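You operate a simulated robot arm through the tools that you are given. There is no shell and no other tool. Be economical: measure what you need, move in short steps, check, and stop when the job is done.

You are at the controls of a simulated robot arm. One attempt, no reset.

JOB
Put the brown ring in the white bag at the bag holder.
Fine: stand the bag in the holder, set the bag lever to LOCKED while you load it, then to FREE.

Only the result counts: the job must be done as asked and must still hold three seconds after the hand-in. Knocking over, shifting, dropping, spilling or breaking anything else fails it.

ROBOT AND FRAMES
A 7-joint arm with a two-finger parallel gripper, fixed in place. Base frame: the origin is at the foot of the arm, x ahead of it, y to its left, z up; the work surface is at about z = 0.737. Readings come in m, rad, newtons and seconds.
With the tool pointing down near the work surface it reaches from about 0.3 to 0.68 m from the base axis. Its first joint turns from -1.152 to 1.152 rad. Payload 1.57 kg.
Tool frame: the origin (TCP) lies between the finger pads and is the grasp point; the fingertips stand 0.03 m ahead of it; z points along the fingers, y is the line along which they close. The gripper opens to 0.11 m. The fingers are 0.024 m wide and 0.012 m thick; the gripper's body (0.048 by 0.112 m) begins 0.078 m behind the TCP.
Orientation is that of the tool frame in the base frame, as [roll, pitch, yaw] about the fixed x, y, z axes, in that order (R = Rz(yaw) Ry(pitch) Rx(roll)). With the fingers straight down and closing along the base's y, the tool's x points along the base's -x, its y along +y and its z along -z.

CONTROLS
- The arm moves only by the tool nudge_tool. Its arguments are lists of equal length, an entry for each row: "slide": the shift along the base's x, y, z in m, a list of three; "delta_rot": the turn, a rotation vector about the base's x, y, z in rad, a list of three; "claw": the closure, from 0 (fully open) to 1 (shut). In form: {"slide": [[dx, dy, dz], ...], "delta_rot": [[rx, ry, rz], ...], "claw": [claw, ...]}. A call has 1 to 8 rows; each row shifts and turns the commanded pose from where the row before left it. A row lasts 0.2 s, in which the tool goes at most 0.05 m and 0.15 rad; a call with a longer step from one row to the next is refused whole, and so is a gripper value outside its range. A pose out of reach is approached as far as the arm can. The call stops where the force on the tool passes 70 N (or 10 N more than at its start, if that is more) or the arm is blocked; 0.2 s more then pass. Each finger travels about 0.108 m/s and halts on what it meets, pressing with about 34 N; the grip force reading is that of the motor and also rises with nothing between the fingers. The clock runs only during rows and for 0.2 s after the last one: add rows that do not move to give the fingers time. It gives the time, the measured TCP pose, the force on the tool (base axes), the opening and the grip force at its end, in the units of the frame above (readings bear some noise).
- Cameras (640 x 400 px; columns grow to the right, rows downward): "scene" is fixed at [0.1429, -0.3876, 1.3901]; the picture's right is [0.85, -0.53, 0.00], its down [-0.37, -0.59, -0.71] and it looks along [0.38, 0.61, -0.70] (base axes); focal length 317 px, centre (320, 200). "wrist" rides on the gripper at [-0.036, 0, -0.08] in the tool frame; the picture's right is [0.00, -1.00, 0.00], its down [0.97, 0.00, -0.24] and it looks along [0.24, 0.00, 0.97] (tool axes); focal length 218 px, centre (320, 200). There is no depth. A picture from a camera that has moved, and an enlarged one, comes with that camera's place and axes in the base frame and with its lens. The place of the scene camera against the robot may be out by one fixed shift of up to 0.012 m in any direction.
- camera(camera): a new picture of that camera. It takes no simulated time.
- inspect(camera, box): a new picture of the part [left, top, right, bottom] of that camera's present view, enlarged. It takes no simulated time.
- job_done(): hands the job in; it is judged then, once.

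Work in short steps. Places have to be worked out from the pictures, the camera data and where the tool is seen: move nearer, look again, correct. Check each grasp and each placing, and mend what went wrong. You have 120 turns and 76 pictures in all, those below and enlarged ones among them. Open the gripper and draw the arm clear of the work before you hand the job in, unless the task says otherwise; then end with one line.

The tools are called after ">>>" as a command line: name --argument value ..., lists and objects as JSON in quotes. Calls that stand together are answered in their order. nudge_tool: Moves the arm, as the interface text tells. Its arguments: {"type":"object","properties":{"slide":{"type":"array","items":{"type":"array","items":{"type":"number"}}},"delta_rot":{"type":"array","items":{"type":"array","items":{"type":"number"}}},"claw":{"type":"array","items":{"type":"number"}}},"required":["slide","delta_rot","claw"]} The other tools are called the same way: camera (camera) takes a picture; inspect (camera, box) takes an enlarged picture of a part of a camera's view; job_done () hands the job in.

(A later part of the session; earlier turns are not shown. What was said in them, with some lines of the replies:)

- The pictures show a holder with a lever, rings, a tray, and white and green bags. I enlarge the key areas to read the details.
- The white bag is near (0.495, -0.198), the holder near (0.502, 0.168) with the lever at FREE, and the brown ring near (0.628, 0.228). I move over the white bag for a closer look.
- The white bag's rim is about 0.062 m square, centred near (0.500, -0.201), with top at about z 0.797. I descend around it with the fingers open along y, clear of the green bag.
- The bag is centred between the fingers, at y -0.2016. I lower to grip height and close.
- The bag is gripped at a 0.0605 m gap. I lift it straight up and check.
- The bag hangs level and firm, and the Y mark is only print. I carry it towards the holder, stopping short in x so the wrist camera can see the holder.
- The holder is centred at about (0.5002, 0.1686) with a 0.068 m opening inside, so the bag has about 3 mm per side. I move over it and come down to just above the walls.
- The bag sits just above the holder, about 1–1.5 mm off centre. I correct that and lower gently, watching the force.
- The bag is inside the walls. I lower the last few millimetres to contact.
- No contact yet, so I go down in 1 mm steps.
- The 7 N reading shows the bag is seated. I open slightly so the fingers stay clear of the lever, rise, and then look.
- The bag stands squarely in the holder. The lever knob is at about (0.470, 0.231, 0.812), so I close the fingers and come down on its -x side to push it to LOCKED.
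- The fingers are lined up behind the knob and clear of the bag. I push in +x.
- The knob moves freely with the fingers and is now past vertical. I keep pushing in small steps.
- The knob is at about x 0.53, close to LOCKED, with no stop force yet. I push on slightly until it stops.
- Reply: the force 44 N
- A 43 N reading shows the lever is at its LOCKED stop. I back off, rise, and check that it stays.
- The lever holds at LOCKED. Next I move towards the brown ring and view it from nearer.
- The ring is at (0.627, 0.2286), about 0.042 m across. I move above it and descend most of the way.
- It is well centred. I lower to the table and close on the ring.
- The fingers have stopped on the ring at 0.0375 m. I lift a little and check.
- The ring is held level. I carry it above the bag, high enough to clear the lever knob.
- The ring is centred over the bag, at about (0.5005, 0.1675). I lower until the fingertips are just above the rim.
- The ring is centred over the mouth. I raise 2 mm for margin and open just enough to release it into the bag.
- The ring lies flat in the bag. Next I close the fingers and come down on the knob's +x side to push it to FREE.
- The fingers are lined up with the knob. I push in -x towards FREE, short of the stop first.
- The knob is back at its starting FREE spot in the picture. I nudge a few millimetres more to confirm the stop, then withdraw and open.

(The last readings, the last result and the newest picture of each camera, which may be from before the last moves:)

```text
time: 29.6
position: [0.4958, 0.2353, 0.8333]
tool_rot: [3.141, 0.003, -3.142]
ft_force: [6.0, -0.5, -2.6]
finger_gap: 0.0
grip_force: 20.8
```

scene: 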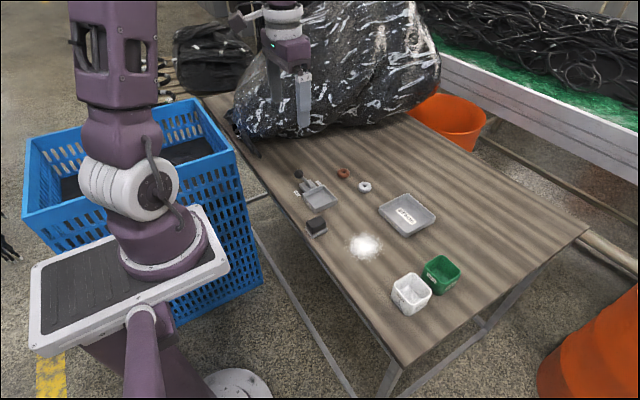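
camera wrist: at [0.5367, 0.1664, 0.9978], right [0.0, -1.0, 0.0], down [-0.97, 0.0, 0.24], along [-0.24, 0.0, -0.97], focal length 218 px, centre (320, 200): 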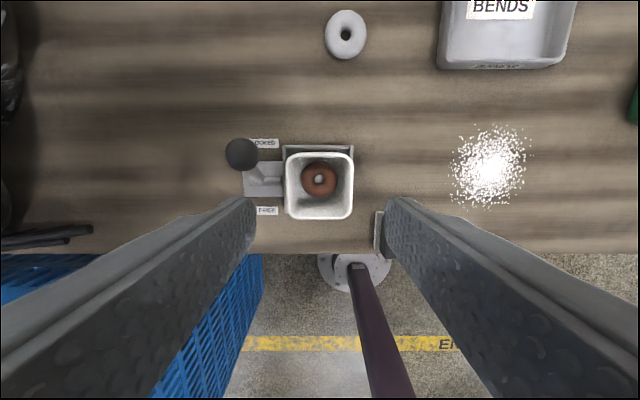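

Contact with the stop is confirmed. I back off, rise, and open clear of everything.

>>> nudge_tool --slide '[[0.012, 0, 0], [0.025, 0, 0.01], [0, 0, 0.045], [0, 0, 0.045], [0, 0, 0.045], [-0.03, 0, 0.03], [-0.04, 0, 0], [0, 0, 0]]' --delta_rot '[[0, 0, 0], [0, 0, 0], [0, 0, 0], [0, 0, 0], [0, 0, 0], [0, 0, 0], [0, 0, 0], [0, 0, 0]]' --claw '[1, 1, 1, 1, 0.5, 0, 0, 0]'

>>> camera --camera "wrist"

>>> camera --camera "scene"

>>> inspect --camera "scene" --box '[270, 150, 370, 230]'

```text
time: 31.4
position: [0.4626, 0.2362, 1.0049]
tool_rot: [-3.141, 0.001, 3.141]
ft_force: [0.4, 0.8, 0.0]
finger_gap: 0.1098
grip_force: 0.0
```

```text
33 pictures are left
camera wrist: at [0.4978, 0.2342, 1.0853], right [0.0, -1.0, 0.0], down [-0.97, 0.0, 0.24], along [-0.24, 0.0, -0.97], focal length 218 px, centre (320, 200)
```

wrist: 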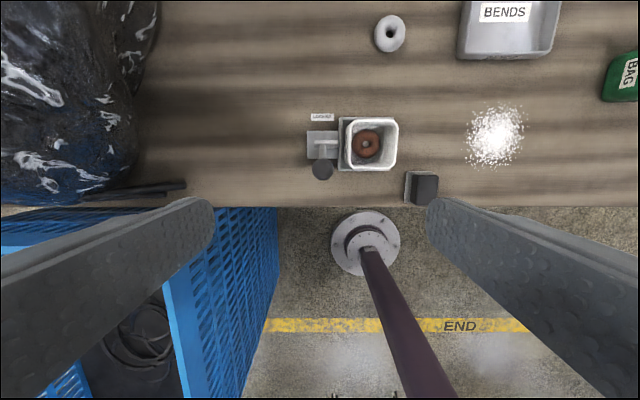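

```text
32 pictures are left
```

scene: 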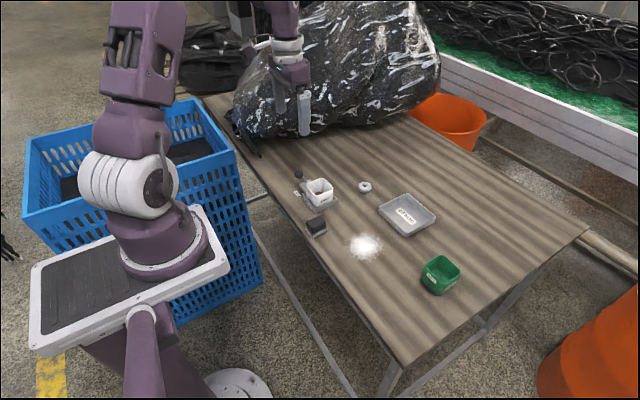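

```text
5.00 times, centred on (320, 190) of scene
camera zoom: at [0.1429, -0.3876, 1.3901], right [0.85, -0.53, 0.0], down [-0.37, -0.59, -0.71], along [0.38, 0.61, -0.7], focal length 1586 px, centre (320, 250)
```

zoom: 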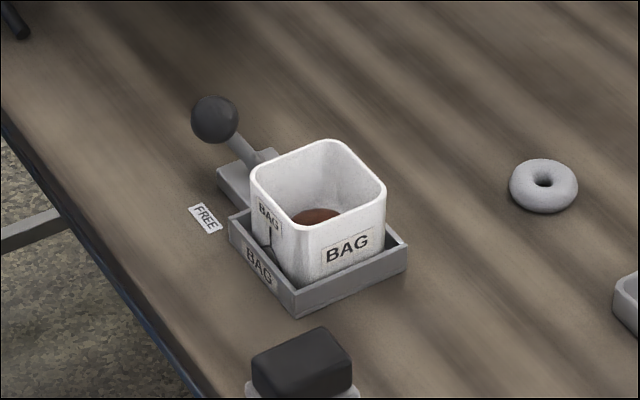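

The bag stands in the holder with the brown ring inside, the lever is at FREE, nothing else has moved, and the arm is clear and open. I hand in.

>>> job_done

```text
The job is handed in.
```

The brown ring is in the white bag, the bag stands in the holder, and the lever was at LOCKED while I loaded it and is now back at FREE.
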